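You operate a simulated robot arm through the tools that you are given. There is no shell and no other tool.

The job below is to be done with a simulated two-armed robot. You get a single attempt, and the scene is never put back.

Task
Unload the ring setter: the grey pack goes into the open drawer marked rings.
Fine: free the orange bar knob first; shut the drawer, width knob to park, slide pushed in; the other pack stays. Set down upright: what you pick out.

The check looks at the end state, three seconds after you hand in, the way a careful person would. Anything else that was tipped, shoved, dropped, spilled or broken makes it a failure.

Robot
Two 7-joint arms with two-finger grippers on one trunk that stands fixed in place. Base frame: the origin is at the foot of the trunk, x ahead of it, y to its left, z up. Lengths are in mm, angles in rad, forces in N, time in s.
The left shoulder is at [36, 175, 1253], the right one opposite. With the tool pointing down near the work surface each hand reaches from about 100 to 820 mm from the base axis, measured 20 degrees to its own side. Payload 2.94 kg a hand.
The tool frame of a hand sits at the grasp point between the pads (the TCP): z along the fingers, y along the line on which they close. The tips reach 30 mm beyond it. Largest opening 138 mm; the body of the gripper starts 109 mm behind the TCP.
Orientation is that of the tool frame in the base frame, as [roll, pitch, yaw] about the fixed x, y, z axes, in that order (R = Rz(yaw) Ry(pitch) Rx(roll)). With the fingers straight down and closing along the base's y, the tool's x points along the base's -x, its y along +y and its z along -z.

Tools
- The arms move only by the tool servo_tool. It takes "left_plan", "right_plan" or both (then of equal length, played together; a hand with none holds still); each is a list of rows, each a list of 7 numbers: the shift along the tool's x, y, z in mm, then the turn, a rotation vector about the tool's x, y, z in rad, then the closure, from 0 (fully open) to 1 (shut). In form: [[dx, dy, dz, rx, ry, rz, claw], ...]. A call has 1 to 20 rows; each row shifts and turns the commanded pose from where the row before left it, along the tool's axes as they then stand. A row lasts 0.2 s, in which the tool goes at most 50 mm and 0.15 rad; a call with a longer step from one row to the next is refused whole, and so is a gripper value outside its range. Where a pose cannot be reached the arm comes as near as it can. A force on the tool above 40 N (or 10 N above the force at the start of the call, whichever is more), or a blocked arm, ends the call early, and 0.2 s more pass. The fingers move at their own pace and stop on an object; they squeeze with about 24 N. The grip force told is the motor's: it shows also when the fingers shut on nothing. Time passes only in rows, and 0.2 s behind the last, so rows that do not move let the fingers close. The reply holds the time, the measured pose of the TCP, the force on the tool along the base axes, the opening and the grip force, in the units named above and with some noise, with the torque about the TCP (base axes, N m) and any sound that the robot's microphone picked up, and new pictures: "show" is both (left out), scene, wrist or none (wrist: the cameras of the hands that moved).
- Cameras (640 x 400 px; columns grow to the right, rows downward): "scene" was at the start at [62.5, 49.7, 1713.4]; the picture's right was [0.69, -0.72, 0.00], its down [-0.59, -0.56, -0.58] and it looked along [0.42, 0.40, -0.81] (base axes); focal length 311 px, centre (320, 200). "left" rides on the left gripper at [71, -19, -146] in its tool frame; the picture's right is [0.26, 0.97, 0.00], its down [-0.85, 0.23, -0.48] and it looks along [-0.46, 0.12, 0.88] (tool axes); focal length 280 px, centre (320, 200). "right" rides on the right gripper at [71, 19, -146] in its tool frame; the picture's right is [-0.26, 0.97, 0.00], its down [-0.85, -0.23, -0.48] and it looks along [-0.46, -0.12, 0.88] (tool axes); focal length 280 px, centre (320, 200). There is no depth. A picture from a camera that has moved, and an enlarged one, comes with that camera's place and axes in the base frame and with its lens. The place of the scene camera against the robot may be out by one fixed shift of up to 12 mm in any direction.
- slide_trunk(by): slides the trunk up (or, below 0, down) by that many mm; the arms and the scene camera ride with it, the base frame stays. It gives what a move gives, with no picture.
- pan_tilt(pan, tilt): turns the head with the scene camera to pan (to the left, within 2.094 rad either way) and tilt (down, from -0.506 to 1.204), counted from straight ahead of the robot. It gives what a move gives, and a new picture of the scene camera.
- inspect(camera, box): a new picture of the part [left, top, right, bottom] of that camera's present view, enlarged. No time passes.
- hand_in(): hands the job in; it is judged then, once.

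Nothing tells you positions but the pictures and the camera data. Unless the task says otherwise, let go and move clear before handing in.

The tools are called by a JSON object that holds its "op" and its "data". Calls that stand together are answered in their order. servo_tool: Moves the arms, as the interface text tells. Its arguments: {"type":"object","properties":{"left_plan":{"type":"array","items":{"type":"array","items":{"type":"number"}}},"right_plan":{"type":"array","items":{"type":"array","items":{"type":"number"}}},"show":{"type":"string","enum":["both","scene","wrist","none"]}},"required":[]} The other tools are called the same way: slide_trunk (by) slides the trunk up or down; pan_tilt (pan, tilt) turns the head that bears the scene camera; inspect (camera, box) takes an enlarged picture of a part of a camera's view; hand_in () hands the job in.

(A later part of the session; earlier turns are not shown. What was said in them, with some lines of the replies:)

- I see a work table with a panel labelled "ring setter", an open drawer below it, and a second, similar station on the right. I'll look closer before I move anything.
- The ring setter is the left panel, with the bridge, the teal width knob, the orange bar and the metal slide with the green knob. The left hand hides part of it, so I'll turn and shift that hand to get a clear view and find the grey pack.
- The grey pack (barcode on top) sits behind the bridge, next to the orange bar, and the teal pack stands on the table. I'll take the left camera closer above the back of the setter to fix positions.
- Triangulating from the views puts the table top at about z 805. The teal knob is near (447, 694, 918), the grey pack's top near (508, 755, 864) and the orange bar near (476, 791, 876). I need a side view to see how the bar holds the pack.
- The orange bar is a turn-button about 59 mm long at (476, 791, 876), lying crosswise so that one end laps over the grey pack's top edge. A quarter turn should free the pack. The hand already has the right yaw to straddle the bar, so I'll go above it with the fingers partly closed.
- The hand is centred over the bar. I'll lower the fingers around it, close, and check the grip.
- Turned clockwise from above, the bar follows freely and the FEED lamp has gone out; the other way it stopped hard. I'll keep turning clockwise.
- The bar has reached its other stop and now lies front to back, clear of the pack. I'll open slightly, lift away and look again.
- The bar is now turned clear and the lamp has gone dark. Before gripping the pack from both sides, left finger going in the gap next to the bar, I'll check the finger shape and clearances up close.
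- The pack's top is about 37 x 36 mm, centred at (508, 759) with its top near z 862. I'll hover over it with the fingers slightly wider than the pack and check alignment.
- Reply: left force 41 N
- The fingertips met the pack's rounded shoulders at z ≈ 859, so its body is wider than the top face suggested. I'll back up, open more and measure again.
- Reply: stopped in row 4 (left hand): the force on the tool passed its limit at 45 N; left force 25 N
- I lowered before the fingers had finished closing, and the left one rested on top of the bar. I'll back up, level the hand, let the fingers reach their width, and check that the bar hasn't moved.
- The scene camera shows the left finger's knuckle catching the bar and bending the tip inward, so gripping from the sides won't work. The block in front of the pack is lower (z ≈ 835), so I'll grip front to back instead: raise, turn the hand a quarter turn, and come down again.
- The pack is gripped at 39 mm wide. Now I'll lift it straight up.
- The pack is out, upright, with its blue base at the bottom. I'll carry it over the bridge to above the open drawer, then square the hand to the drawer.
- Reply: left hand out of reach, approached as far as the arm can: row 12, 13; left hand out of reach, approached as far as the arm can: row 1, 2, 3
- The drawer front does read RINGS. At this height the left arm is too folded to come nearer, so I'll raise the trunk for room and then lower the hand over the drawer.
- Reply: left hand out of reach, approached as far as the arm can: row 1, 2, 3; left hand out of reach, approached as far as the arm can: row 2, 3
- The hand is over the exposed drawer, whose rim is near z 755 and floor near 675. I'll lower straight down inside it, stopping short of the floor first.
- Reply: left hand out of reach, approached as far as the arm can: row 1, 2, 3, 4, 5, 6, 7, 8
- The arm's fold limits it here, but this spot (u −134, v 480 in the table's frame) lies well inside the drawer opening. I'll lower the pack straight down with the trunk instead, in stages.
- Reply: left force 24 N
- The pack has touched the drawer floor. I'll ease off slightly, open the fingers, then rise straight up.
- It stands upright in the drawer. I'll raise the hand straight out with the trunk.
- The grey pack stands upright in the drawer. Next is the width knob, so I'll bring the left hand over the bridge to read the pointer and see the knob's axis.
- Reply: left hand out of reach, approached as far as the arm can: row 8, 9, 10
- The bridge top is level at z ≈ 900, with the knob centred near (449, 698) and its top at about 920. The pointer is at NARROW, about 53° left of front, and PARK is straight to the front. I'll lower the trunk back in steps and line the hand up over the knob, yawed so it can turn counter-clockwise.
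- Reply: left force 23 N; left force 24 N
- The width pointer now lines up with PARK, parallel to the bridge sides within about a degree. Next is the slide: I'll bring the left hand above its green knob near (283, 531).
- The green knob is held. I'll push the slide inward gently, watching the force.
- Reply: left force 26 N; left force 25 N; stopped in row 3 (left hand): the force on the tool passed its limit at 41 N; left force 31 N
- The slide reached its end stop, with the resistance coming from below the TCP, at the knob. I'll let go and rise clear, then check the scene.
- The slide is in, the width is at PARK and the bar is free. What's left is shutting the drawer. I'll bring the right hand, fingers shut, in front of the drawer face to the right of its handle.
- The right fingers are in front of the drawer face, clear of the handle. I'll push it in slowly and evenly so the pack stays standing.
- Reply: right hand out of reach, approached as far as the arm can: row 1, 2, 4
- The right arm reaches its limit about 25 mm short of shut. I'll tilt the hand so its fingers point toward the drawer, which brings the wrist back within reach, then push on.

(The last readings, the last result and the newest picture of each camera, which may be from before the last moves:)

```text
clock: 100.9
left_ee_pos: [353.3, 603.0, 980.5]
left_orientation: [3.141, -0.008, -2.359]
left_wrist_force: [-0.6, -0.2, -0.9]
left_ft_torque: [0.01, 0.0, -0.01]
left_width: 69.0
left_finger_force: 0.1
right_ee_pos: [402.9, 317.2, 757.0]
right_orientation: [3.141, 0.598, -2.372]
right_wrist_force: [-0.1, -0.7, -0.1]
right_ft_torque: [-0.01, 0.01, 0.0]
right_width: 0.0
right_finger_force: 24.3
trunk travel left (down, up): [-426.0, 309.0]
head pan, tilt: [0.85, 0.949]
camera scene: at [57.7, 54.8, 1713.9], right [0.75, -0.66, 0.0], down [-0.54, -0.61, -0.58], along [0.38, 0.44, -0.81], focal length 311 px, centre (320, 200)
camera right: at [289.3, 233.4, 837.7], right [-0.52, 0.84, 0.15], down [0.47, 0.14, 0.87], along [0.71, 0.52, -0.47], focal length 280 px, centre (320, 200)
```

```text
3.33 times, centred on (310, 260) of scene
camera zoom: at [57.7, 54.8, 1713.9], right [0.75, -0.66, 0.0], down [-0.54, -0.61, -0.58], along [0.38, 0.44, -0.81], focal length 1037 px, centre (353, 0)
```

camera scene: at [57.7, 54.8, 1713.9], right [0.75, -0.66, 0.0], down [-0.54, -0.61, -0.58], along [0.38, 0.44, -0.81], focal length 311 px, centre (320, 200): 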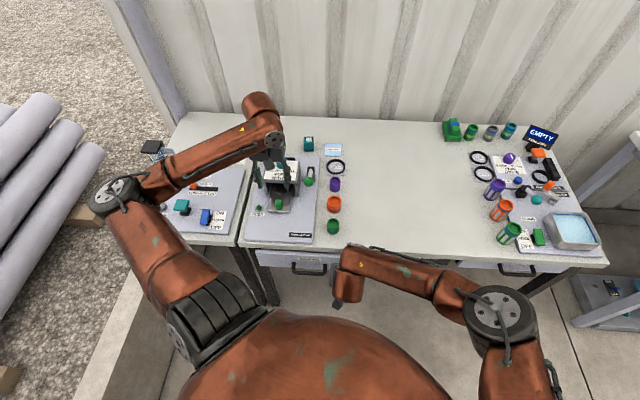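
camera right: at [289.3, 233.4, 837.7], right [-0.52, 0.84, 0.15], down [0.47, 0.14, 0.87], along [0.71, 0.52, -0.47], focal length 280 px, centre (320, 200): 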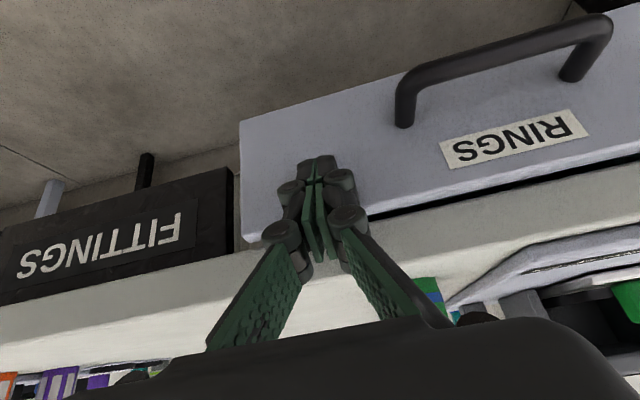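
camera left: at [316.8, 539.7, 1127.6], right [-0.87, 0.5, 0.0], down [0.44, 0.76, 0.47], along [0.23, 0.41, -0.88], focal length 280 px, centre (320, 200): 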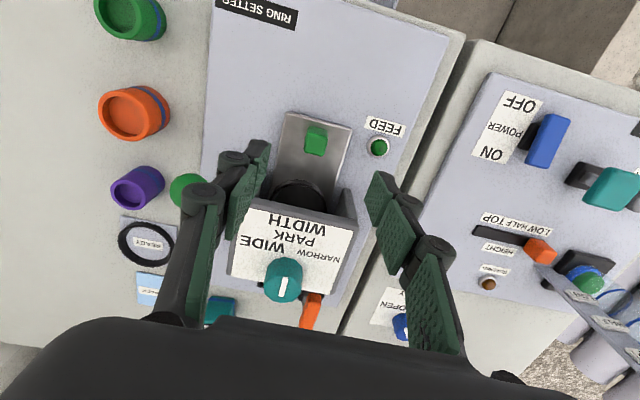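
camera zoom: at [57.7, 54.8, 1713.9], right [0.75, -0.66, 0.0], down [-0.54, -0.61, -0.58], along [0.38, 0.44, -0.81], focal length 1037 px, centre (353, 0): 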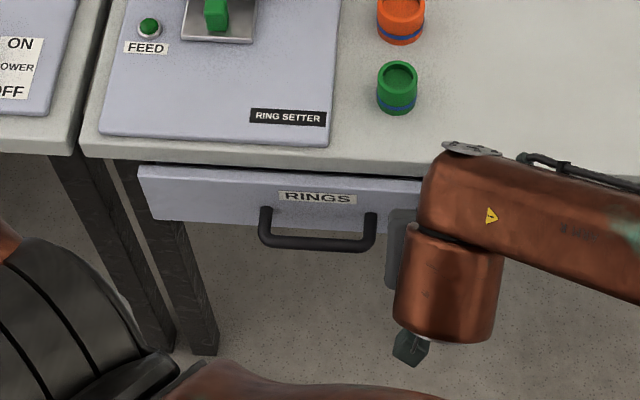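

{"op": "servo_tool", "data": {"right_plan": [[-3.3, 0, 2.26, 0, 0, 0, 1], [-3.3, 0, 2.26, 0, 0, 0, 1], [-2.5, 0, 1.7, 0, 0, 0, 1], [-2.5, 0, 1.7, 0, 0, 0, 1]], "show": "wrist"}}

{"op": "inspect", "data": {"camera": "scene", "box": [230, 200, 390, 320]}}

```text
clock: 101.9
left_ee_pos: [352.5, 602.0, 980.7]
left_orientation: [3.141, -0.011, -2.36]
left_wrist_force: [0.2, 0.2, 0.9]
left_ft_torque: [0.01, -0.02, -0.03]
left_width: 69.0
left_finger_force: 0.0
right_ee_pos: [411.5, 327.6, 755.6]
right_orientation: [3.141, 0.6, -2.371]
right_wrist_force: [0.2, -0.3, -0.4]
right_ft_torque: [-0.04, 0.0, 0.02]
right_width: 0.0
right_finger_force: 23.9
trunk travel left (down, up): [-426.0, 309.0]
head pan, tilt: [0.85, 0.949]
camera right: at [298.8, 243.6, 836.9], right [-0.52, 0.84, 0.15], down [0.47, 0.14, 0.87], along [0.71, 0.52, -0.47], focal length 280 px, centre (320, 200)
```

right: 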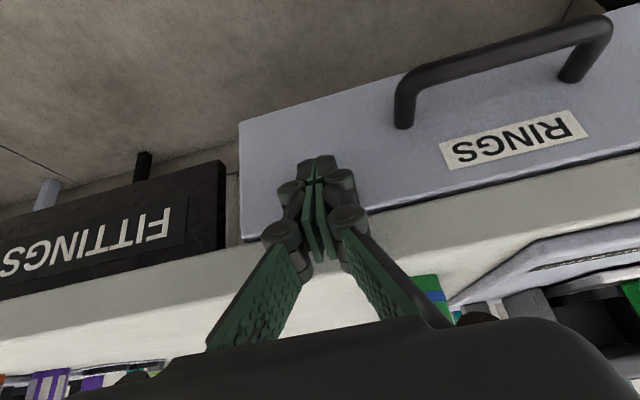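

```text
3.33 times, centred on (310, 260) of scene
camera zoom: at [57.7, 54.8, 1713.9], right [0.75, -0.66, 0.0], down [-0.54, -0.61, -0.58], along [0.38, 0.44, -0.81], focal length 1037 px, centre (353, 0)
```

zoom: 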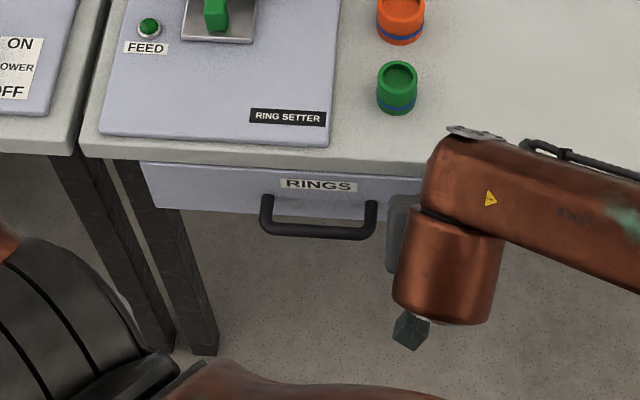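

{"op": "servo_tool", "data": {"right_plan": [[-2.5, 0, 1.7, 0, 0, 0, 1], [-2.5, 0, 1.7, 0, 0, 0, 1], [-2.5, 0, 1.7, 0, 0, 0, 1], [-2.5, 0, 1.7, 0, 0, 0, 1]], "show": "wrist"}}

{"op": "inspect", "data": {"camera": "scene", "box": [230, 200, 390, 320]}}

```text
clock: 102.9
left_ee_pos: [352.4, 602.2, 981.1]
left_orientation: [-3.14, -0.01, -2.361]
left_wrist_force: [-0.1, 0.1, 0.1]
left_ft_torque: [-0.02, 0.01, 0.0]
left_width: 69.1
left_finger_force: 0.1
right_ee_pos: [421.3, 336.5, 756.1]
right_orientation: [3.141, 0.6, -2.371]
right_wrist_force: [-1.4, 0.1, 1.1]
right_ft_torque: [-0.01, -0.01, 0.0]
right_width: 0.0
right_finger_force: 23.8
trunk travel left (down, up): [-426.0, 309.0]
head pan, tilt: [0.85, 0.949]
camera right: at [307.5, 251.5, 837.0], right [-0.52, 0.84, 0.15], down [0.47, 0.14, 0.87], along [0.71, 0.52, -0.47], focal length 280 px, centre (320, 200)
```

right: 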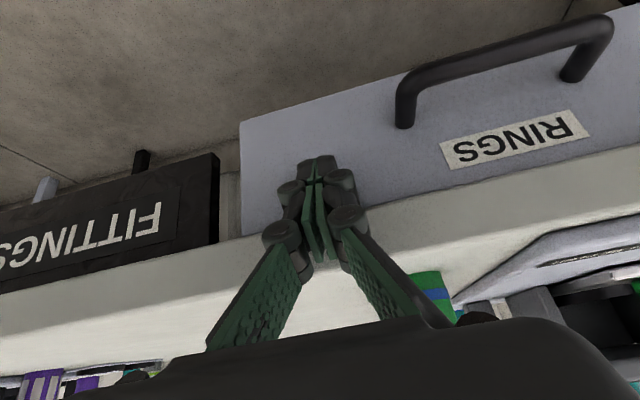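

```text
3.33 times, centred on (310, 260) of scene
camera zoom: at [57.6, 54.6, 1713.9], right [0.75, -0.66, 0.0], down [-0.54, -0.61, -0.58], along [0.38, 0.44, -0.81], focal length 1037 px, centre (353, 0)
```

zoom: 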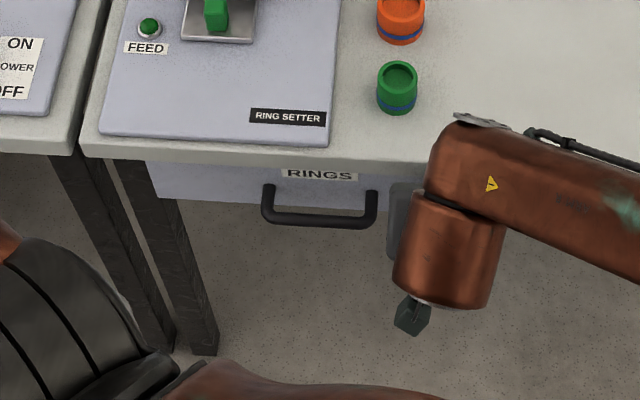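

{"op": "servo_tool", "data": {"right_plan": [[-2.5, 0, 1.7, 0, 0, 0, 1], [-2.5, 0, 1.7, 0, 0, 0, 1], [-2.5, 0, 1.7, 0, 0, 0, 1]], "show": "wrist"}}

{"op": "inspect", "data": {"camera": "scene", "box": [230, 200, 390, 320]}}

{"op": "inspect", "data": {"camera": "scene", "box": [440, 220, 600, 320]}}

```text
clock: 103.7
left_ee_pos: [352.0, 599.6, 982.4]
left_orientation: [3.139, -0.008, -2.361]
left_wrist_force: [-0.2, 0.2, 0.2]
left_ft_torque: [-0.01, -0.01, -0.01]
left_width: 68.9
left_finger_force: 0.1
right_ee_pos: [425.8, 340.3, 755.8]
right_orientation: [-3.141, 0.595, -2.373]
right_wrist_force: [-14.4, -21.7, -1.3]
right_ft_torque: [0.16, -0.13, 0.01]
right_width: 0.1
right_finger_force: 27.9
trunk travel left (down, up): [-426.0, 309.0]
head pan, tilt: [0.85, 0.949]
camera right: at [312.6, 256.1, 836.7], right [-0.52, 0.84, 0.15], down [0.47, 0.14, 0.87], along [0.71, 0.52, -0.47], focal length 280 px, centre (320, 200)
```

right: 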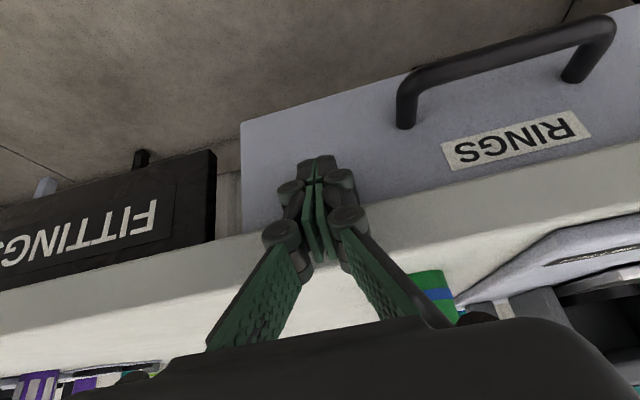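

```text
3.33 times, centred on (310, 260) of scene
camera zoom: at [56.0, 52.0, 1714.0], right [0.75, -0.66, 0.0], down [-0.54, -0.61, -0.58], along [0.39, 0.44, -0.81], focal length 1037 px, centre (353, 0)
```

zoom: 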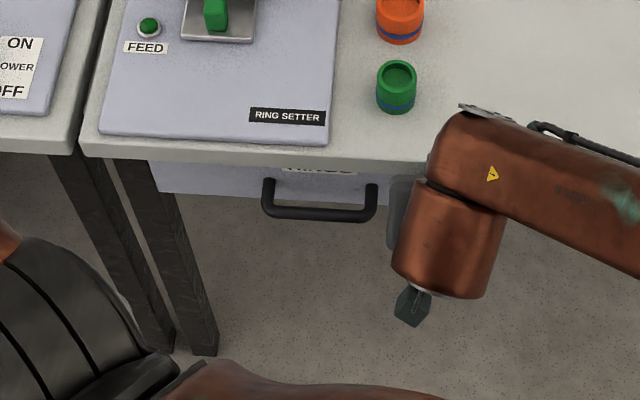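

```text
4.00 times, centred on (520, 270) of scene
camera zoom: at [56.0, 52.0, 1714.0], right [0.75, -0.66, 0.0], down [-0.54, -0.61, -0.58], along [0.39, 0.44, -0.81], focal length 1244 px, centre (-480, -80)
```

zoom: 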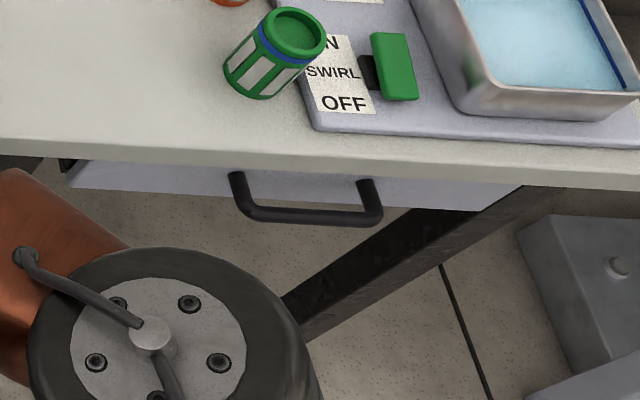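

The drawer met resistance at about 26 N, but the torque suggests my finger may be touching the table edge rather than the drawer stop. I'll back off, go lower and flatter, and push again with only the fingertips on the panel.

{"op": "servo_tool", "data": {"right_plan": [[16.5, 0, -11.3, 0, 0, 0, 1], [6.2, 0, 9.1, 0, -0.1, 0, 1], [6.2, 0, 9.1, 0, -0.1, 0, 1], [0, 0, 0, 0, -0.1, 0, 1]], "show": "both"}}

{"op": "inspect", "data": {"camera": "scene", "box": [250, 230, 370, 290]}}

{"op": "inspect", "data": {"camera": "scene", "box": [450, 240, 570, 300]}}

```text
clock: 104.7
left_ee_pos: [352.3, 601.2, 981.0]
left_orientation: [3.14, -0.01, -2.359]
left_wrist_force: [-1.2, 0.4, 1.2]
left_ft_torque: [0.01, 0.0, 0.01]
left_width: 69.0
left_finger_force: 0.1
right_ee_pos: [415.1, 330.8, 735.5]
right_orientation: [3.139, 0.9, -2.374]
right_wrist_force: [0.1, 0.2, -0.5]
right_ft_torque: [0.0, 0.02, 0.0]
right_width: 0.1
right_finger_force: 28.4
trunk travel left (down, up): [-426.0, 309.0]
head pan, tilt: [0.85, 0.949]
camera scene: at [57.3, 53.7, 1713.9], right [0.75, -0.66, 0.0], down [-0.54, -0.61, -0.58], along [0.38, 0.44, -0.81], focal length 311 px, centre (320, 200)
camera right: at [288.6, 233.7, 771.3], right [-0.55, 0.81, 0.21], down [0.27, -0.06, 0.96], along [0.79, 0.59, -0.19], focal length 280 px, centre (320, 200)
```

scene: 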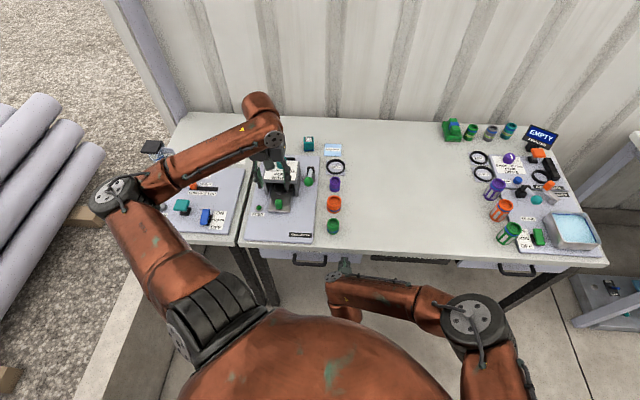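
right: 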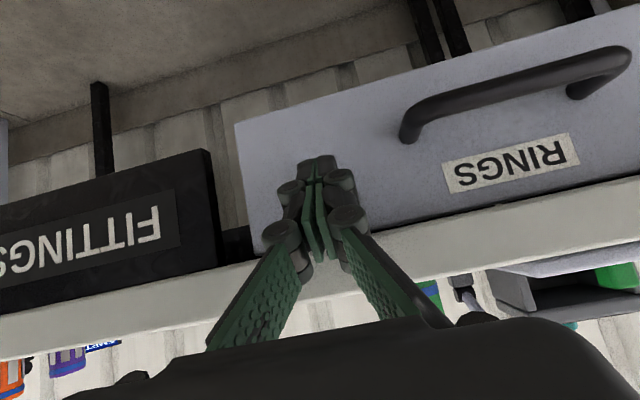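

```text
5.33 times, centred on (310, 260) of scene
camera zoom: at [57.3, 53.7, 1713.9], right [0.75, -0.66, 0.0], down [-0.54, -0.61, -0.58], along [0.38, 0.44, -0.81], focal length 1659 px, centre (373, -120)
```

zoom: 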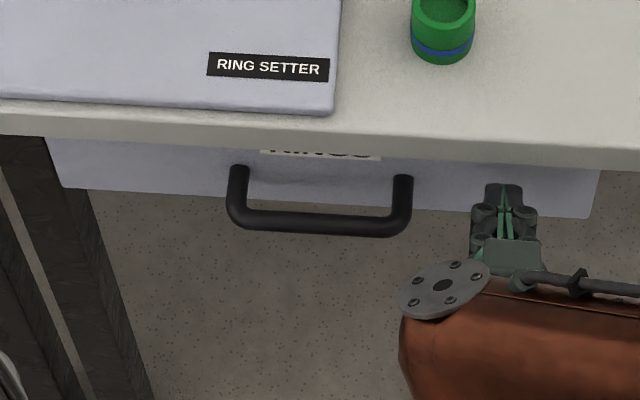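

```text
5.33 times, centred on (510, 270) of scene
camera zoom: at [57.3, 53.7, 1713.9], right [0.75, -0.66, 0.0], down [-0.54, -0.61, -0.58], along [0.38, 0.44, -0.81], focal length 1659 px, centre (-693, -173)
```

zoom: 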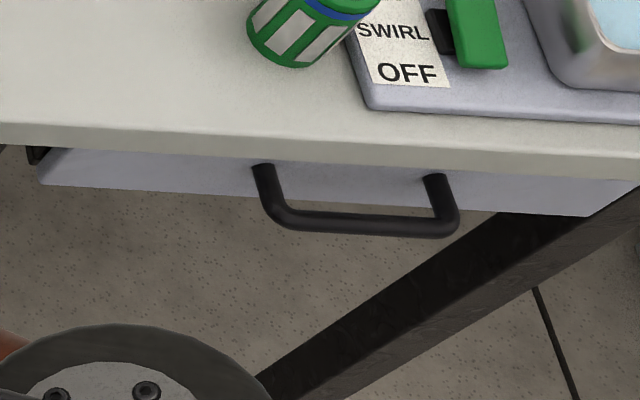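

Compared with the closed drawer on the right, this one is still about 10 mm short. I'll push on with the flattened fingertips.

{"op": "servo_tool", "data": {"right_plan": [[-1.9, 0, 2.35, 0, 0, 0, 1], [-1.9, 0, 2.35, 0, 0, 0, 1], [-1.9, 0, 2.35, 0, 0, 0, 1], [-1.9, 0, 2.35, 0, 0, 0, 1]], "show": "wrist"}}

{"op": "inspect", "data": {"camera": "scene", "box": [250, 230, 370, 290]}}

```text
clock: 105.7
left_ee_pos: [351.3, 602.0, 981.2]
left_orientation: [-3.141, -0.01, -2.359]
left_wrist_force: [-0.6, -0.6, -0.6]
left_ft_torque: [0.02, -0.01, 0.02]
left_width: 68.9
left_finger_force: 0.0
right_ee_pos: [422.9, 337.6, 734.2]
right_orientation: [3.14, 0.899, -2.371]
right_wrist_force: [-0.5, -0.3, -0.3]
right_ft_torque: [0.02, -0.02, -0.02]
right_width: 0.0
right_finger_force: 28.2
trunk travel left (down, up): [-426.0, 309.0]
head pan, tilt: [0.85, 0.949]
camera right: at [296.8, 240.7, 770.1], right [-0.55, 0.81, 0.21], down [0.27, -0.06, 0.96], along [0.79, 0.59, -0.19], focal length 280 px, centre (320, 200)
```

right: 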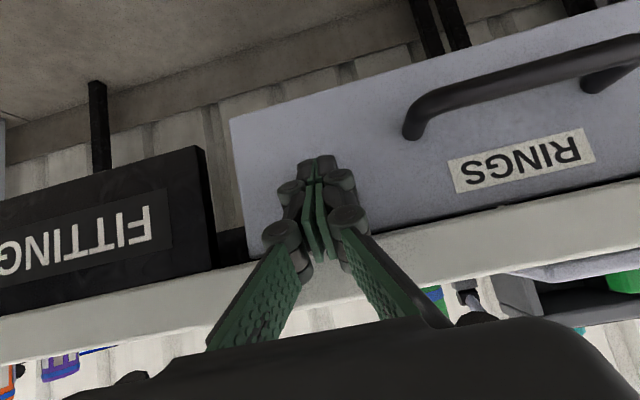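

```text
5.33 times, centred on (310, 260) of scene
camera zoom: at [57.7, 54.6, 1713.9], right [0.75, -0.66, 0.0], down [-0.54, -0.61, -0.58], along [0.38, 0.44, -0.81], focal length 1659 px, centre (373, -120)
```

zoom: 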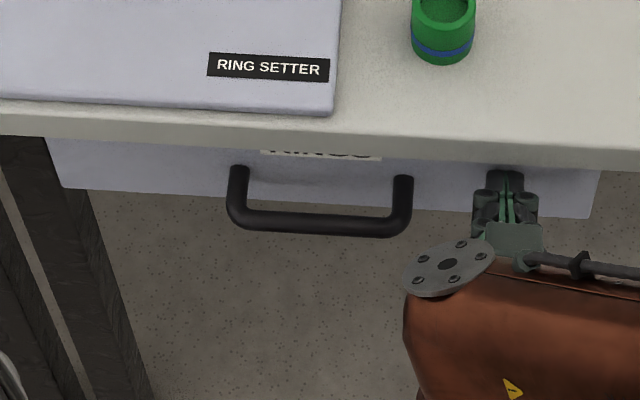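

{"op": "servo_tool", "data": {"right_plan": [[-1.9, 0, 2.35, 0, 0, 0, 1], [-1.9, 0, 2.35, 0, 0, 0, 1], [-1.9, 0, 2.35, 0, 0, 0, 1], [-1.9, 0, 2.35, 0, 0, 0, 1]], "show": "wrist"}}

{"op": "inspect", "data": {"camera": "scene", "box": [250, 230, 370, 290]}}

```text
clock: 106.7
left_ee_pos: [352.4, 600.7, 981.3]
left_orientation: [3.142, -0.008, -2.36]
left_wrist_force: [0.2, 0.0, 0.0]
left_ft_torque: [-0.02, 0.0, -0.01]
left_width: 68.9
left_finger_force: 0.0
right_ee_pos: [430.4, 345.8, 734.8]
right_orientation: [3.14, 0.898, -2.374]
right_wrist_force: [-5.0, -10.0, 2.1]
right_ft_torque: [0.01, -0.01, -0.06]
right_width: 6.2
right_finger_force: 28.8
trunk travel left (down, up): [-426.0, 309.0]
head pan, tilt: [0.85, 0.949]
camera right: at [304.1, 248.1, 770.8], right [-0.55, 0.81, 0.21], down [0.27, -0.06, 0.96], along [0.79, 0.59, -0.19], focal length 280 px, centre (320, 200)
```

right: 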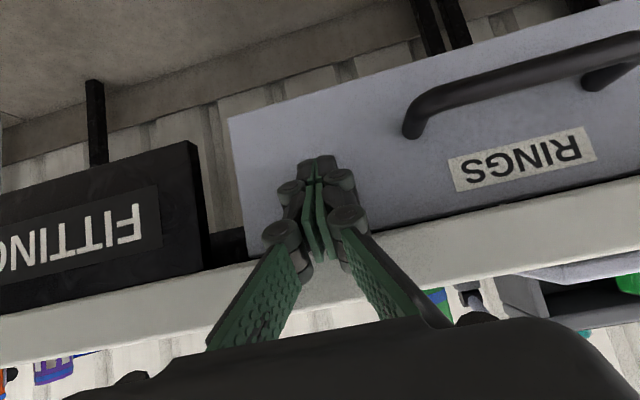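

```text
5.33 times, centred on (310, 260) of scene
camera zoom: at [57.1, 53.1, 1713.9], right [0.75, -0.66, 0.0], down [-0.54, -0.61, -0.58], along [0.38, 0.44, -0.81], focal length 1659 px, centre (373, -120)
```

zoom: 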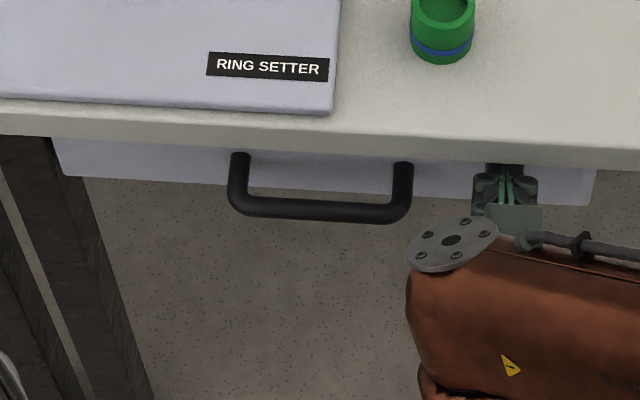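

{"op": "servo_tool", "data": {"right_plan": [[-1.2, 0, 1.5, 0, 0, 0, 1], [-1.2, 0, 1.5, 0, 0, 0, 1], [0, 0, 0, 0, 0, 0, 1]], "show": "wrist"}}

{"op": "inspect", "data": {"camera": "scene", "box": [250, 230, 370, 290]}}

```text
clock: 107.3
left_ee_pos: [352.1, 601.1, 981.7]
left_orientation: [3.141, -0.009, -2.361]
left_wrist_force: [-0.4, -0.2, 0.0]
left_ft_torque: [0.0, -0.02, 0.0]
left_width: 68.9
left_finger_force: 0.1
right_ee_pos: [430.0, 345.2, 732.3]
right_orientation: [3.135, 0.891, -2.378]
right_wrist_force: [-10.4, -18.5, 7.5]
right_ft_torque: [-0.02, -0.04, -0.14]
right_width: 6.1
right_finger_force: 28.3
trunk travel left (down, up): [-426.0, 309.0]
head pan, tilt: [0.85, 0.949]
stopped in row 2 (right hand): the force on the tool passed its limit at 43 N (the readings are from after the stop); the commanded pose is now the measured one
camera right: at [303.0, 249.7, 769.4], right [-0.55, 0.81, 0.21], down [0.28, -0.05, 0.96], along [0.79, 0.59, -0.2], focal length 280 px, centre (320, 200)
```

right: 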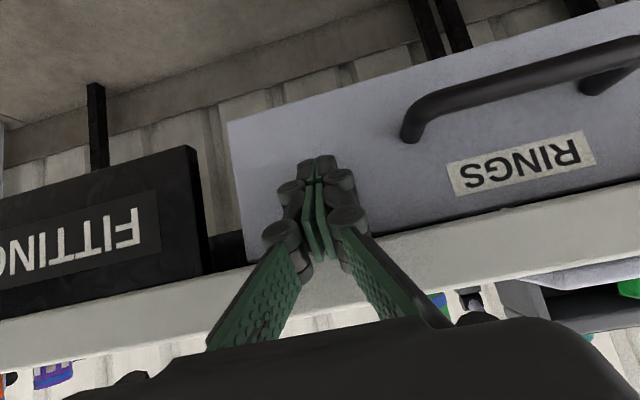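

```text
5.33 times, centred on (310, 260) of scene
camera zoom: at [56.4, 53.2, 1714.0], right [0.75, -0.66, 0.0], down [-0.54, -0.61, -0.58], along [0.38, 0.44, -0.81], focal length 1659 px, centre (373, -120)
```

zoom: 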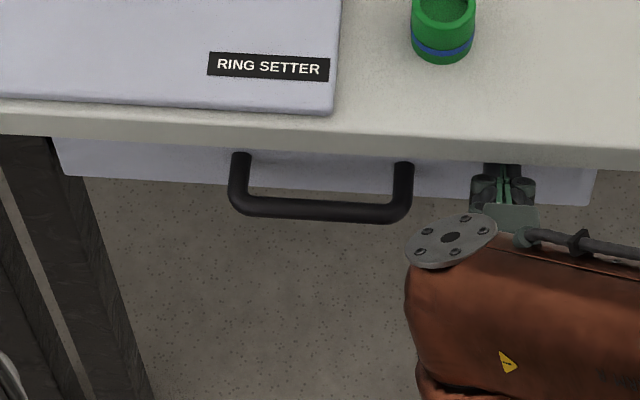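

The drawer is at its stop and sits just like the shut drawer on the right. I'll back the right hand away and straighten it.

{"op": "servo_tool", "data": {"right_plan": [[9, 0, -12, 0, 0, 0, 1], [15.5, 0, -19.5, 0, 0, 0, 1], [15.5, 0, -19.5, 0, 0, 0, 1], [15.5, 0, -19.5, 0, 0, 0, 1], [0, 0, 0, 0, 0.1, 0, 1], [0, 0, 0, 0, 0.1, 0, 1], [0, 0, 0, 0, 0.1, 0, 1], [0, 0, 0, 0, 0.1, 0, 1], [0, 0, 0, 0, 0.1, 0, 1], [0, 0, 0, 0, 0.1, 0, 1], [0, 0, 0, 0, 0.1, 0, 1], [0, 0, 0, 0, 0.1, 0, 1], [0, 0, 0, 0, 0.09, 0, 1]], "show": "both"}}

```text
clock: 110.1
left_ee_pos: [352.4, 602.3, 980.1]
left_orientation: [3.141, -0.01, -2.361]
left_wrist_force: [-0.6, 0.3, -0.2]
left_ft_torque: [0.01, -0.02, 0.0]
left_width: 69.0
left_finger_force: 0.0
right_ee_pos: [366.6, 284.7, 733.8]
right_orientation: [3.137, 0.002, -2.371]
right_wrist_force: [-0.6, 0.2, 0.0]
right_ft_torque: [-0.03, 0.02, 0.0]
right_width: 0.1
right_finger_force: 27.9
trunk travel left (down, up): [-426.0, 309.0]
head pan, tilt: [0.85, 0.949]
camera scene: at [57.8, 55.2, 1713.8], right [0.75, -0.66, 0.0], down [-0.54, -0.61, -0.58], along [0.38, 0.44, -0.81], focal length 311 px, centre (320, 200)
camera right: at [303.4, 249.2, 880.1], right [-0.48, 0.88, 0.0], down [0.77, 0.42, 0.48], along [0.42, 0.23, -0.88], focal length 280 px, centre (320, 200)
```

scene: 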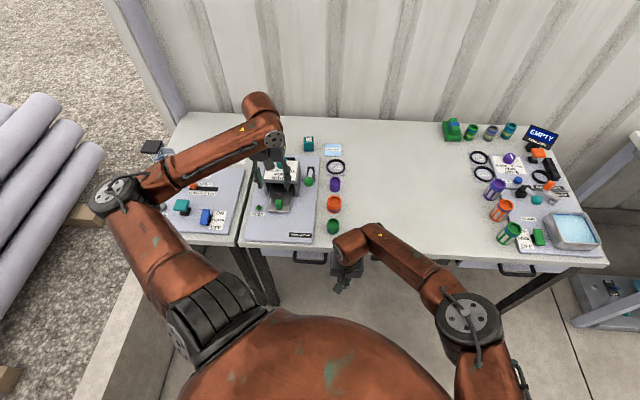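
right: 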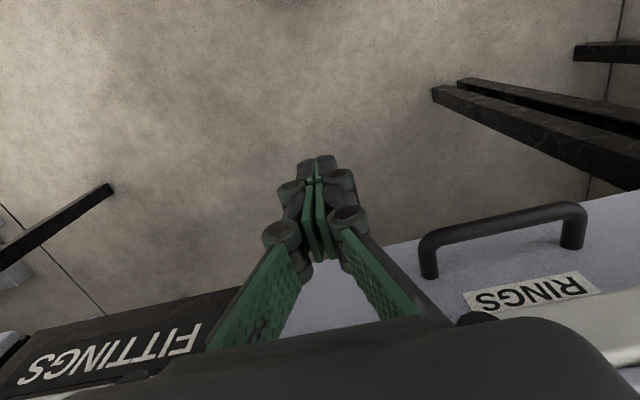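

{"op": "servo_tool", "data": {"right_plan": [[30, 0, -10, 0, 0, 0, 1], [30, 0, -30, 0, 0, 0, 1], [0, 0, -45, 0, 0, 0, 1], [0, 0, -45, 0, 0, 0, 1], [0, 0, -45, 0, 0, 0, 1], [0, 0, -45, 0, 0, 0, 1], [0, 0, -45, 0, 0, 0, 1], [0, 0, -45, 0, 0, 0, 1], [0, 0, -45, 0, 0, 0, 1], [0, 0, -45, 0, 0, 0, 1], [0, 0, -45, 0, 0, 0, 1], [0, 0, -40, 0, 0, 0, 1]], "left_plan": [[10, 0, 0, 0, 0, 0, 1], [10, 0, 0, 0, 0, 0, 1], [4, 0, 0, 0, 0.01, 0, 1], [0, 0, 0, 0, 0, 0, 1], [0, 0, 0, 0, 0, 0, 1], [0, 0, 15, 0, 0, 0, 1], [0, 0, 15, 0, 0, 0, 1], [0, 0, 15, 0, 0, 0, 1], [0, 0, 0, 0, 0, 0, 1], [0, 0, 0, 0, 0, 0, 1], [0, 0, 0, 0, 0, 0, 1], [0, 0, 0, 0, 0, 0, 1]], "show": "both"}}

{"op": "inspect", "data": {"camera": "left", "box": [220, 100, 420, 300]}}

```text
clock: 112.7
left_ee_pos: [335.2, 585.3, 936.2]
left_orientation: [-3.14, -0.02, -2.36]
left_wrist_force: [-0.6, 0.0, -0.9]
left_ft_torque: [0.01, 0.02, 0.0]
left_width: 0.0
left_finger_force: 24.2
right_ee_pos: [329.0, 239.5, 1217.9]
right_orientation: [3.14, 0.004, -2.372]
right_wrist_force: [-0.1, -0.8, -0.9]
right_ft_torque: [0.0, -0.01, -0.01]
right_width: 0.0
right_finger_force: 28.5
trunk travel left (down, up): [-426.0, 309.0]
head pan, tilt: [0.85, 0.949]
camera scene: at [57.1, 54.2, 1713.9], right [0.75, -0.66, 0.0], down [-0.54, -0.61, -0.58], along [0.38, 0.44, -0.81], focal length 311 px, centre (320, 200)
camera right: at [264.0, 203.9, 1363.9], right [-0.48, 0.88, 0.0], down [0.77, 0.42, 0.48], along [0.42, 0.23, -0.88], focal length 280 px, centre (320, 200)
camera left: at [301.5, 524.7, 1082.4], right [-0.87, 0.5, 0.01], down [0.45, 0.77, 0.46], along [0.23, 0.4, -0.89], focal length 280 px, centre (320, 200)
```

scene: 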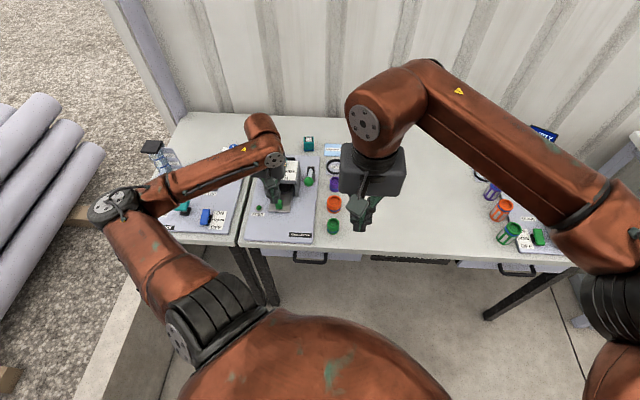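
right: 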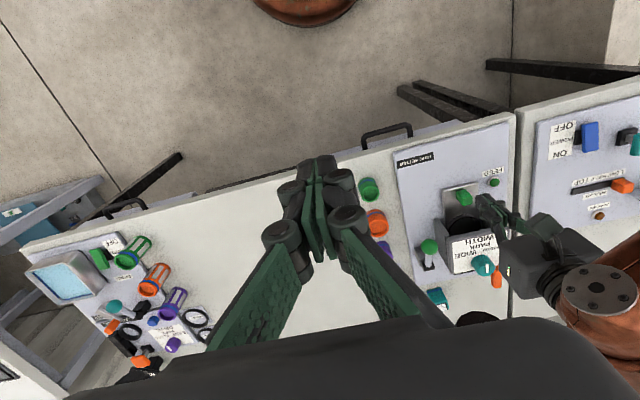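
left: 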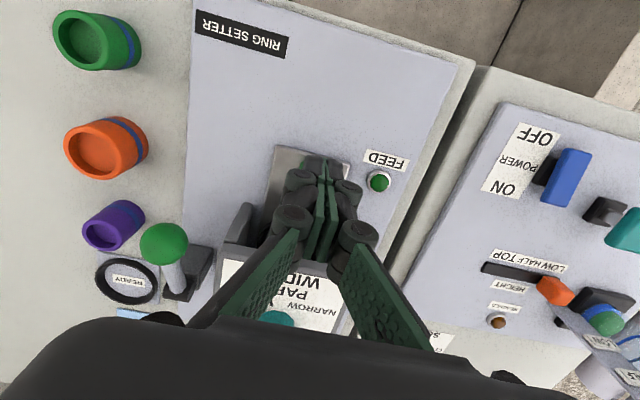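

```text
2.00 times, centred on (320, 200) of left
camera zoom: at [301.5, 524.7, 1082.4], right [-0.87, 0.5, 0.01], down [0.45, 0.77, 0.46], along [0.23, 0.4, -0.89], focal length 561 px, centre (320, 200)
```

zoom: 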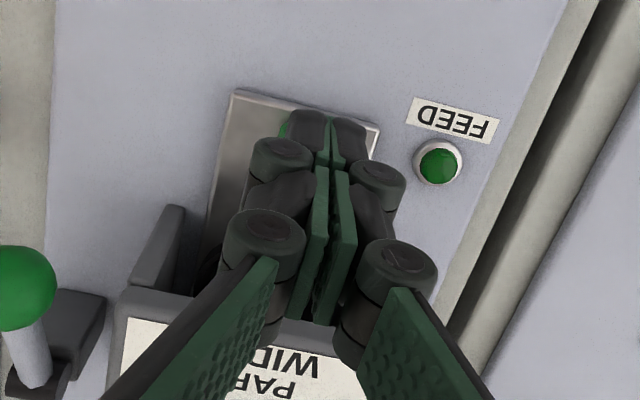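

{"op": "servo_tool", "data": {"left_plan": [[6, 0, 15, 0, -0.02, 0, 1], [0, 0, 20, 0, 0, 0, 1], [0, 0, 20, 0, 0, 0, 1], [0, 0, 15, 0, 0, 0, 1], [0, 0, 8, 0, 0, 0, 1]], "show": "wrist"}}

{"op": "inspect", "data": {"camera": "scene", "box": [240, 150, 340, 250]}}

```text
clock: 113.9
left_ee_pos: [331.2, 578.6, 857.4]
left_orientation: [-3.141, 0.0, -2.361]
left_wrist_force: [-0.1, 0.5, -0.1]
left_ft_torque: [-0.03, -0.01, 0.04]
left_width: 0.0
left_finger_force: 24.2
right_ee_pos: [328.6, 240.6, 1218.2]
right_orientation: [3.14, 0.002, -2.371]
right_wrist_force: [-0.8, -0.2, 0.5]
right_ft_torque: [-0.01, 0.02, 0.02]
right_width: 0.0
right_finger_force: 27.8
trunk travel left (down, up): [-426.0, 309.0]
head pan, tilt: [0.85, 0.949]
camera left: at [294.5, 516.6, 1001.9], right [-0.87, 0.5, 0.0], down [0.44, 0.76, 0.48], along [0.24, 0.41, -0.88], focal length 280 px, centre (320, 200)
```

left: 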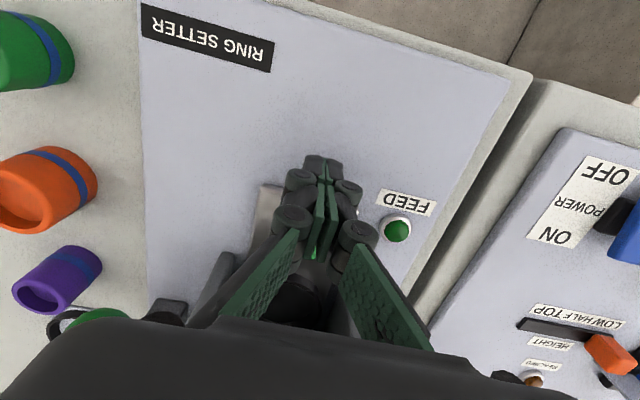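

```text
4.00 times, centred on (290, 200) of scene
camera zoom: at [57.5, 54.7, 1713.9], right [0.75, -0.66, 0.0], down [-0.54, -0.61, -0.58], along [0.38, 0.44, -0.81], focal length 1244 px, centre (440, 200)
```

zoom: 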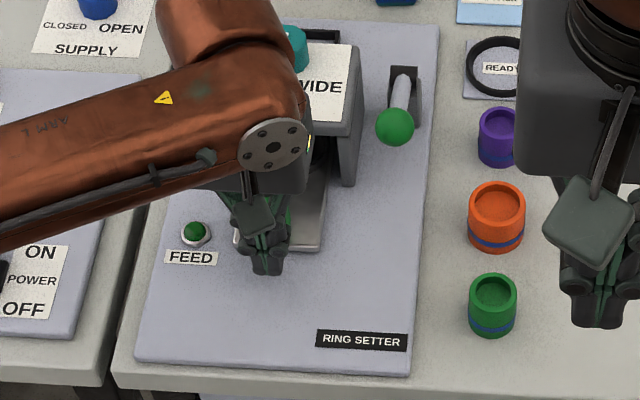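

{"op": "servo_tool", "data": {"left_plan": [[-4, 0, 0, 0, 0, 0, 1], [-4, 0, 0, 0, 0, 0, 1], [-4, 0, 0, 0, 0, 0, 1], [-3, 0, 0, 0, 0, 0, 1], [-3, 0, 0, 0, 0, 0, 1], [-2, 0, 0, 0, 0, 0, 1]], "show": "none"}}

{"op": "servo_tool", "data": {"left_plan": [[-2, 0, 0, 0, 0, 0, 1], [-2, 0, 0, 0, 0, 0, 1]], "show": "wrist"}}

```text
clock: 115.3
left_ee_pos: [342.4, 592.6, 857.8]
left_orientation: [-3.141, -0.004, -2.36]
left_wrist_force: [-5.5, -7.4, 1.3]
left_ft_torque: [-0.07, 0.02, 0.02]
left_width: 6.1
left_finger_force: 28.6
right_ee_pos: [327.4, 239.0, 1218.5]
right_orientation: [3.14, 0.003, -2.373]
right_wrist_force: [-0.6, 0.5, -0.5]
right_ft_torque: [-0.03, 0.01, 0.0]
right_width: 0.1
right_finger_force: 28.1
trunk travel left (down, up): [-426.0, 309.0]
head pan, tilt: [0.85, 0.949]
```

```text
clock: 115.9
left_ee_pos: [343.2, 593.5, 858.4]
left_orientation: [3.14, -0.009, -2.362]
left_wrist_force: [-26.2, -27.8, -0.9]
left_ft_torque: [-0.28, 0.11, 0.01]
left_width: 6.2
left_finger_force: 28.5
right_ee_pos: [327.5, 237.1, 1219.0]
right_orientation: [3.138, 0.009, -2.372]
right_wrist_force: [0.6, 0.3, 0.8]
right_ft_torque: [-0.01, 0.0, 0.0]
right_width: 0.0
right_finger_force: 28.5
trunk travel left (down, up): [-426.0, 309.0]
head pan, tilt: [0.85, 0.949]
camera left: at [307.9, 532.0, 1004.2], right [-0.87, 0.5, 0.0], down [0.44, 0.76, 0.47], along [0.23, 0.41, -0.88], focal length 280 px, centre (320, 200)
```

left: 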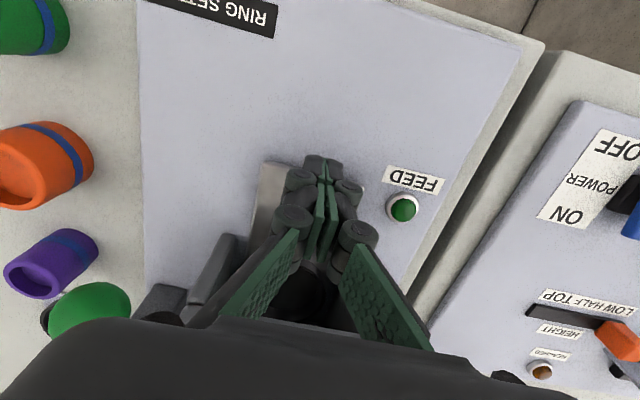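

The slide is firmly against its end stop. I'll back off, raise the left hand clear, return the right arm to its side, and make a final check.

{"op": "servo_tool", "data": {"left_plan": [[8, 0, 0, 0, 0, 0, 1], [15, 0, 0, 0, 0, 0, 1], [0, 0, -20, 0, 0, 0, 1], [0, 0, -40, 0, 0, 0, 1], [0, 0, -40, 0, 0, 0, 1], [0, 0, -40, 0, 0, 0, 0.5], [0, 0, -30, 0, 0, 0, 0]], "right_plan": [[0, 0, 0, 0, 0, 0, 1], [0, 0, -10, 0, 0, 0.13, 1], [0, -30, -10, 0, 0, 0.13, 1], [0, -40, -10, 0, 0, 0.13, 1], [0, -40, 0, 0, 0, 0.13, 0.5], [0, -40, 0, 0, 0, 0.13, 0], [-20, -35, 0, 0, 0, 0.11, 0]], "show": "both"}}

{"op": "inspect", "data": {"camera": "left", "box": [200, 60, 460, 320]}}

{"op": "inspect", "data": {"camera": "scene", "box": [230, 130, 390, 270]}}

```text
clock: 117.5
left_ee_pos: [332.8, 580.4, 1030.7]
left_orientation: [3.14, 0.0, -2.36]
left_wrist_force: [0.0, -0.4, -0.4]
left_ft_torque: [0.05, 0.02, 0.02]
left_width: 49.1
left_finger_force: 0.0
right_ee_pos: [412.8, 72.8, 1246.6]
right_orientation: [3.136, -0.002, -3.135]
right_wrist_force: [-0.1, -0.6, 0.5]
right_ft_torque: [0.09, 0.08, 0.02]
right_width: 67.7
right_finger_force: 0.2
trunk travel left (down, up): [-426.0, 309.0]
head pan, tilt: [0.85, 0.949]
camera scene: at [58.9, 51.3, 1713.9], right [0.75, -0.66, 0.0], down [-0.54, -0.61, -0.58], along [0.38, 0.44, -0.81], focal length 311 px, centre (320, 200)
camera right: at [342.3, 89.2, 1392.3], right [0.25, 0.97, 0.01], down [0.85, -0.23, 0.47], along [0.46, -0.12, -0.88], focal length 280 px, centre (320, 200)
camera left: at [297.0, 518.1, 1176.6], right [-0.87, 0.5, 0.0], down [0.44, 0.76, 0.48], along [0.24, 0.41, -0.88], focal length 280 px, centre (320, 200)
```

scene: 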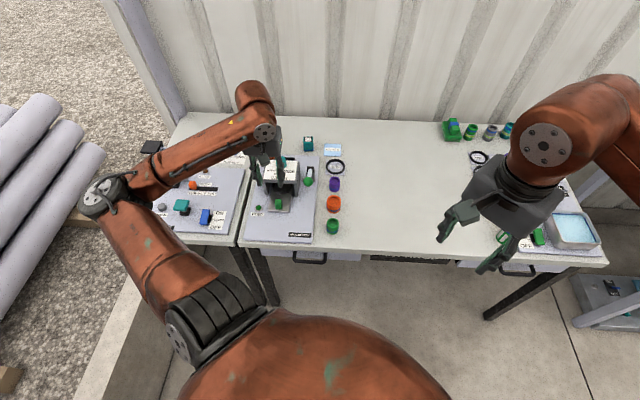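
right: 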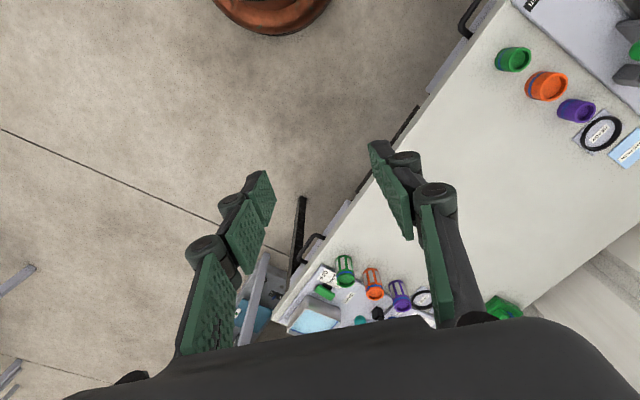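
left: 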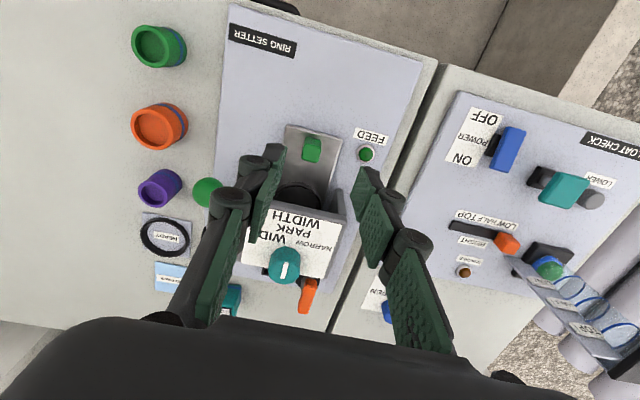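

```text
1.54 times, centred on (330, 190) of left
camera zoom: at [297.0, 518.1, 1176.6], right [-0.87, 0.5, 0.0], down [0.44, 0.76, 0.48], along [0.24, 0.41, -0.88], focal length 431 px, centre (305, 215)
```

zoom: 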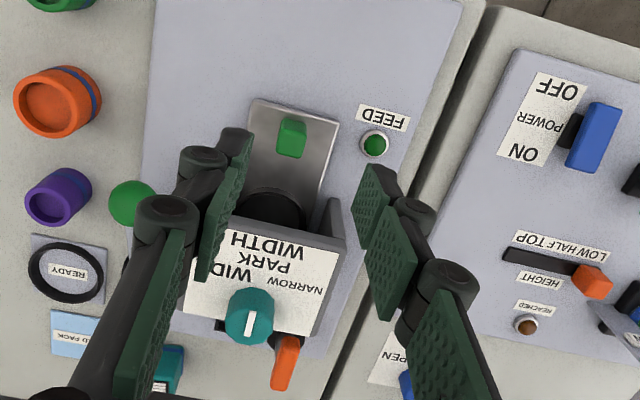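

```text
2.86 times, centred on (310, 200) of scene
camera zoom: at [58.9, 51.3, 1713.9], right [0.75, -0.66, 0.0], down [-0.54, -0.61, -0.58], along [0.38, 0.44, -0.81], focal length 889 px, centre (349, 200)
```

zoom: 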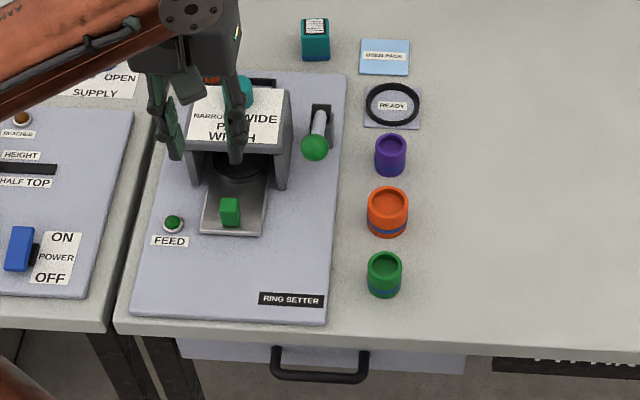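

{"op": "servo_tool", "data": {"left_plan": [[0, 0, -40, 0, 0, 0, 0], [0, 0, -40, 0, 0, 0, 0], [10, -20, -30, 0, 0, 0.13, 0], [10, -20, -30, 0, 0, 0.13, 0], [10, -20, -10, 0, 0, 0.13, 0], [10, -20, 0, 0, 0, 0.13, 0]], "right_plan": [[-15, -5, 0, 0, 0, 0, 0], [-15, -5, 0, 0, 0, 0, 0], [-15, 0, 0, 0, 0, 0, 0], [-15, 0, 0, 0, 0, 0, 0], [-15, 0, 0, 0, 0, 0, 0], [0, 0, 0, 0, 0, 0, 0]], "show": "both"}}

{"op": "inspect", "data": {"camera": "scene", "box": [230, 130, 350, 250]}}

{"op": "inspect", "data": {"camera": "scene", "box": [250, 230, 370, 290]}}

{"op": "inspect", "data": {"camera": "left", "box": [200, 0, 460, 260]}}

{"op": "inspect", "data": {"camera": "scene", "box": [420, 100, 620, 280]}}

```text
clock: 118.9
left_ee_pos: [343.5, 493.7, 1176.9]
left_orientation: [-3.141, 0.001, -2.882]
left_wrist_force: [0.7, -0.2, 0.2]
left_ft_torque: [0.04, 0.01, 0.0]
left_width: 137.9
left_finger_force: 0.1
right_ee_pos: [485.2, 64.1, 1249.3]
right_orientation: [3.136, -0.001, -3.131]
right_wrist_force: [0.2, -0.2, 0.0]
right_ft_torque: [-0.02, -0.03, 0.01]
right_width: 138.4
right_finger_force: 0.0
trunk travel left (down, up): [-426.0, 309.0]
head pan, tilt: [0.85, 0.949]
camera scene: at [57.3, 53.0, 1713.9], right [0.75, -0.66, 0.0], down [-0.54, -0.61, -0.58], along [0.38, 0.44, -0.81], focal length 311 px, centre (320, 200)
camera right: at [414.7, 81.3, 1394.5], right [0.25, 0.97, 0.0], down [0.85, -0.22, 0.48], along [0.46, -0.12, -0.88], focal length 280 px, centre (320, 200)
camera left: at [279.9, 457.8, 1322.4], right [-0.5, 0.87, 0.0], down [0.76, 0.44, 0.48], along [0.41, 0.24, -0.88], focal length 280 px, centre (320, 200)
```

scene: 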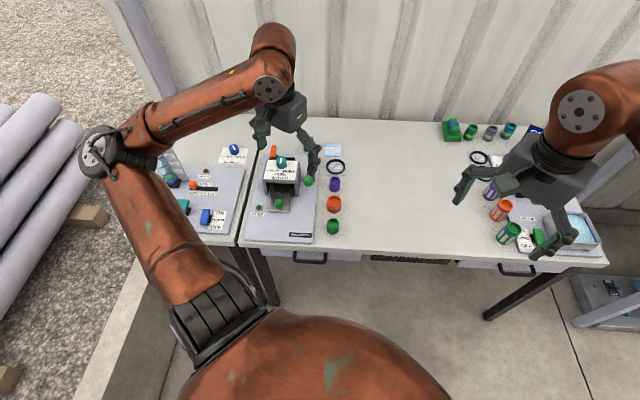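
right: 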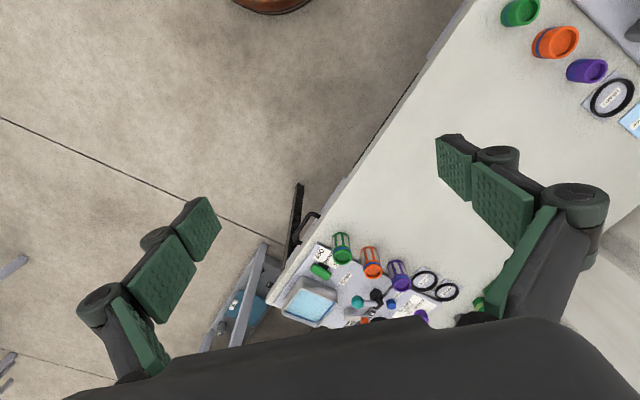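
left: 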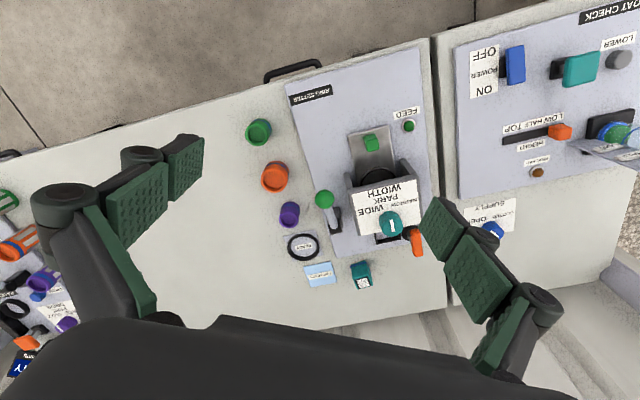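

```text
3.33 times, centred on (290, 190) of scene
camera zoom: at [57.3, 53.0, 1713.9], right [0.75, -0.66, 0.0], down [-0.54, -0.61, -0.58], along [0.38, 0.44, -0.81], focal length 1037 px, centre (420, 233)
```

zoom: 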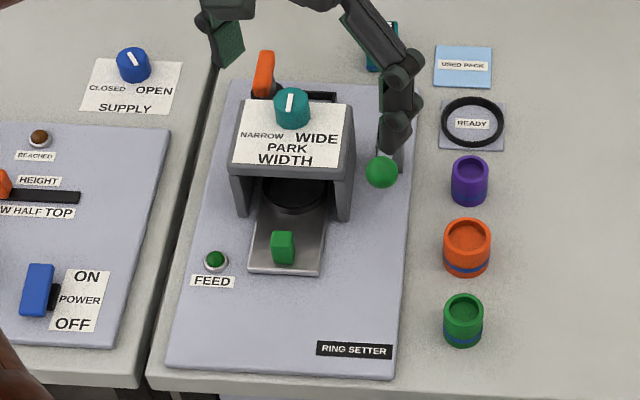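

```text
5.33 times, centred on (310, 260) of scene
camera zoom: at [57.3, 53.0, 1713.9], right [0.75, -0.66, 0.0], down [-0.54, -0.61, -0.58], along [0.38, 0.44, -0.81], focal length 1659 px, centre (373, -120)
```

zoom: 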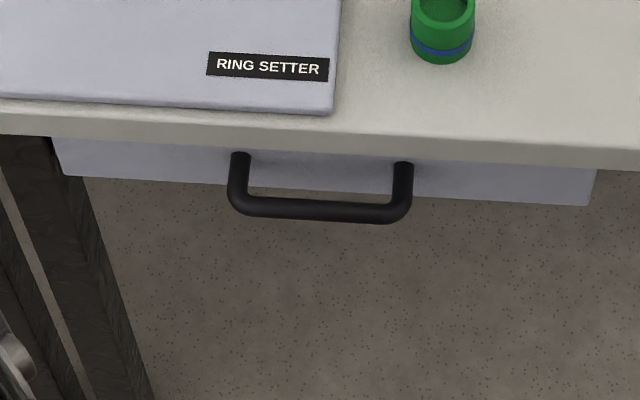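

```text
1.54 times, centred on (330, 130) of left
camera zoom: at [279.9, 457.8, 1322.4], right [-0.5, 0.87, 0.0], down [0.76, 0.44, 0.48], along [0.41, 0.24, -0.88], focal length 431 px, centre (305, 308)
```

zoom: 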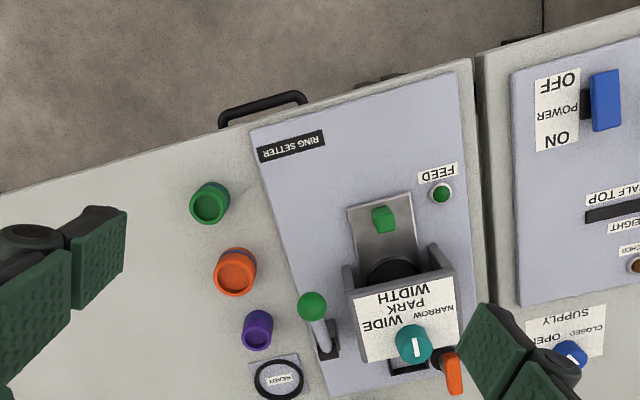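

```text
2.22 times, centred on (520, 190) of scene
camera zoom: at [57.3, 53.0, 1713.9], right [0.75, -0.66, 0.0], down [-0.54, -0.61, -0.58], along [0.38, 0.44, -0.81], focal length 691 px, centre (-124, 222)
```

zoom: 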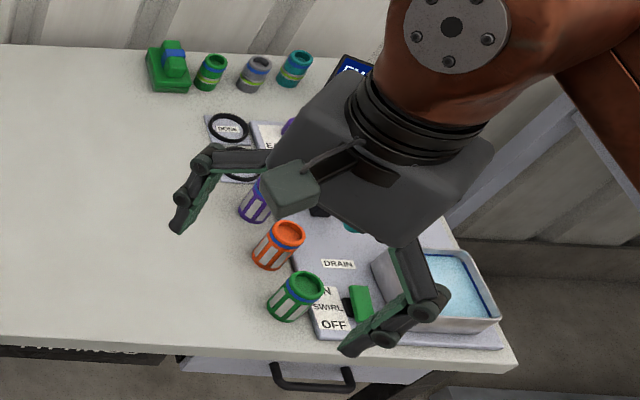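

The grey pack stands in the shut RINGS drawer, the orange bar is turned free, the width pointer is at PARK, the slide is against its stop, and the teal pack and everything else are where they were. Both hands are clear, so I'm handing in.

{"op": "hand_in", "data": {}}

```text
The job is handed in.
```

The ring setter is unloaded, and I've handed the job in. I don't have a result from the check yet.

- **Orange bar knob:** I turned it a quarter turn clockwise to its stop before touching the pack. The FEED lamp went out as it turned.
- **Grey pack:** it is in the RINGS drawer. It was upright when I let go and still standing as the drawer began to close. I couldn't see it after the drawer shut.
- **Drawer:** it is pushed in to its stop and sits level with the closed drawer on the right.
- **Width knob:** it points at PARK, within about a degree.
- **Slide:** it is pushed in to its stop, with the ring under the bridge.
- **Other pack:** the teal pack is still where it was. I saw nothing else out of place in the final pictures.

While lining up on the pack, I pressed down on it with about 40 N. Soon after, a finger pressed on top of the orange bar with about 45 N. I saw no damage or movement from either.
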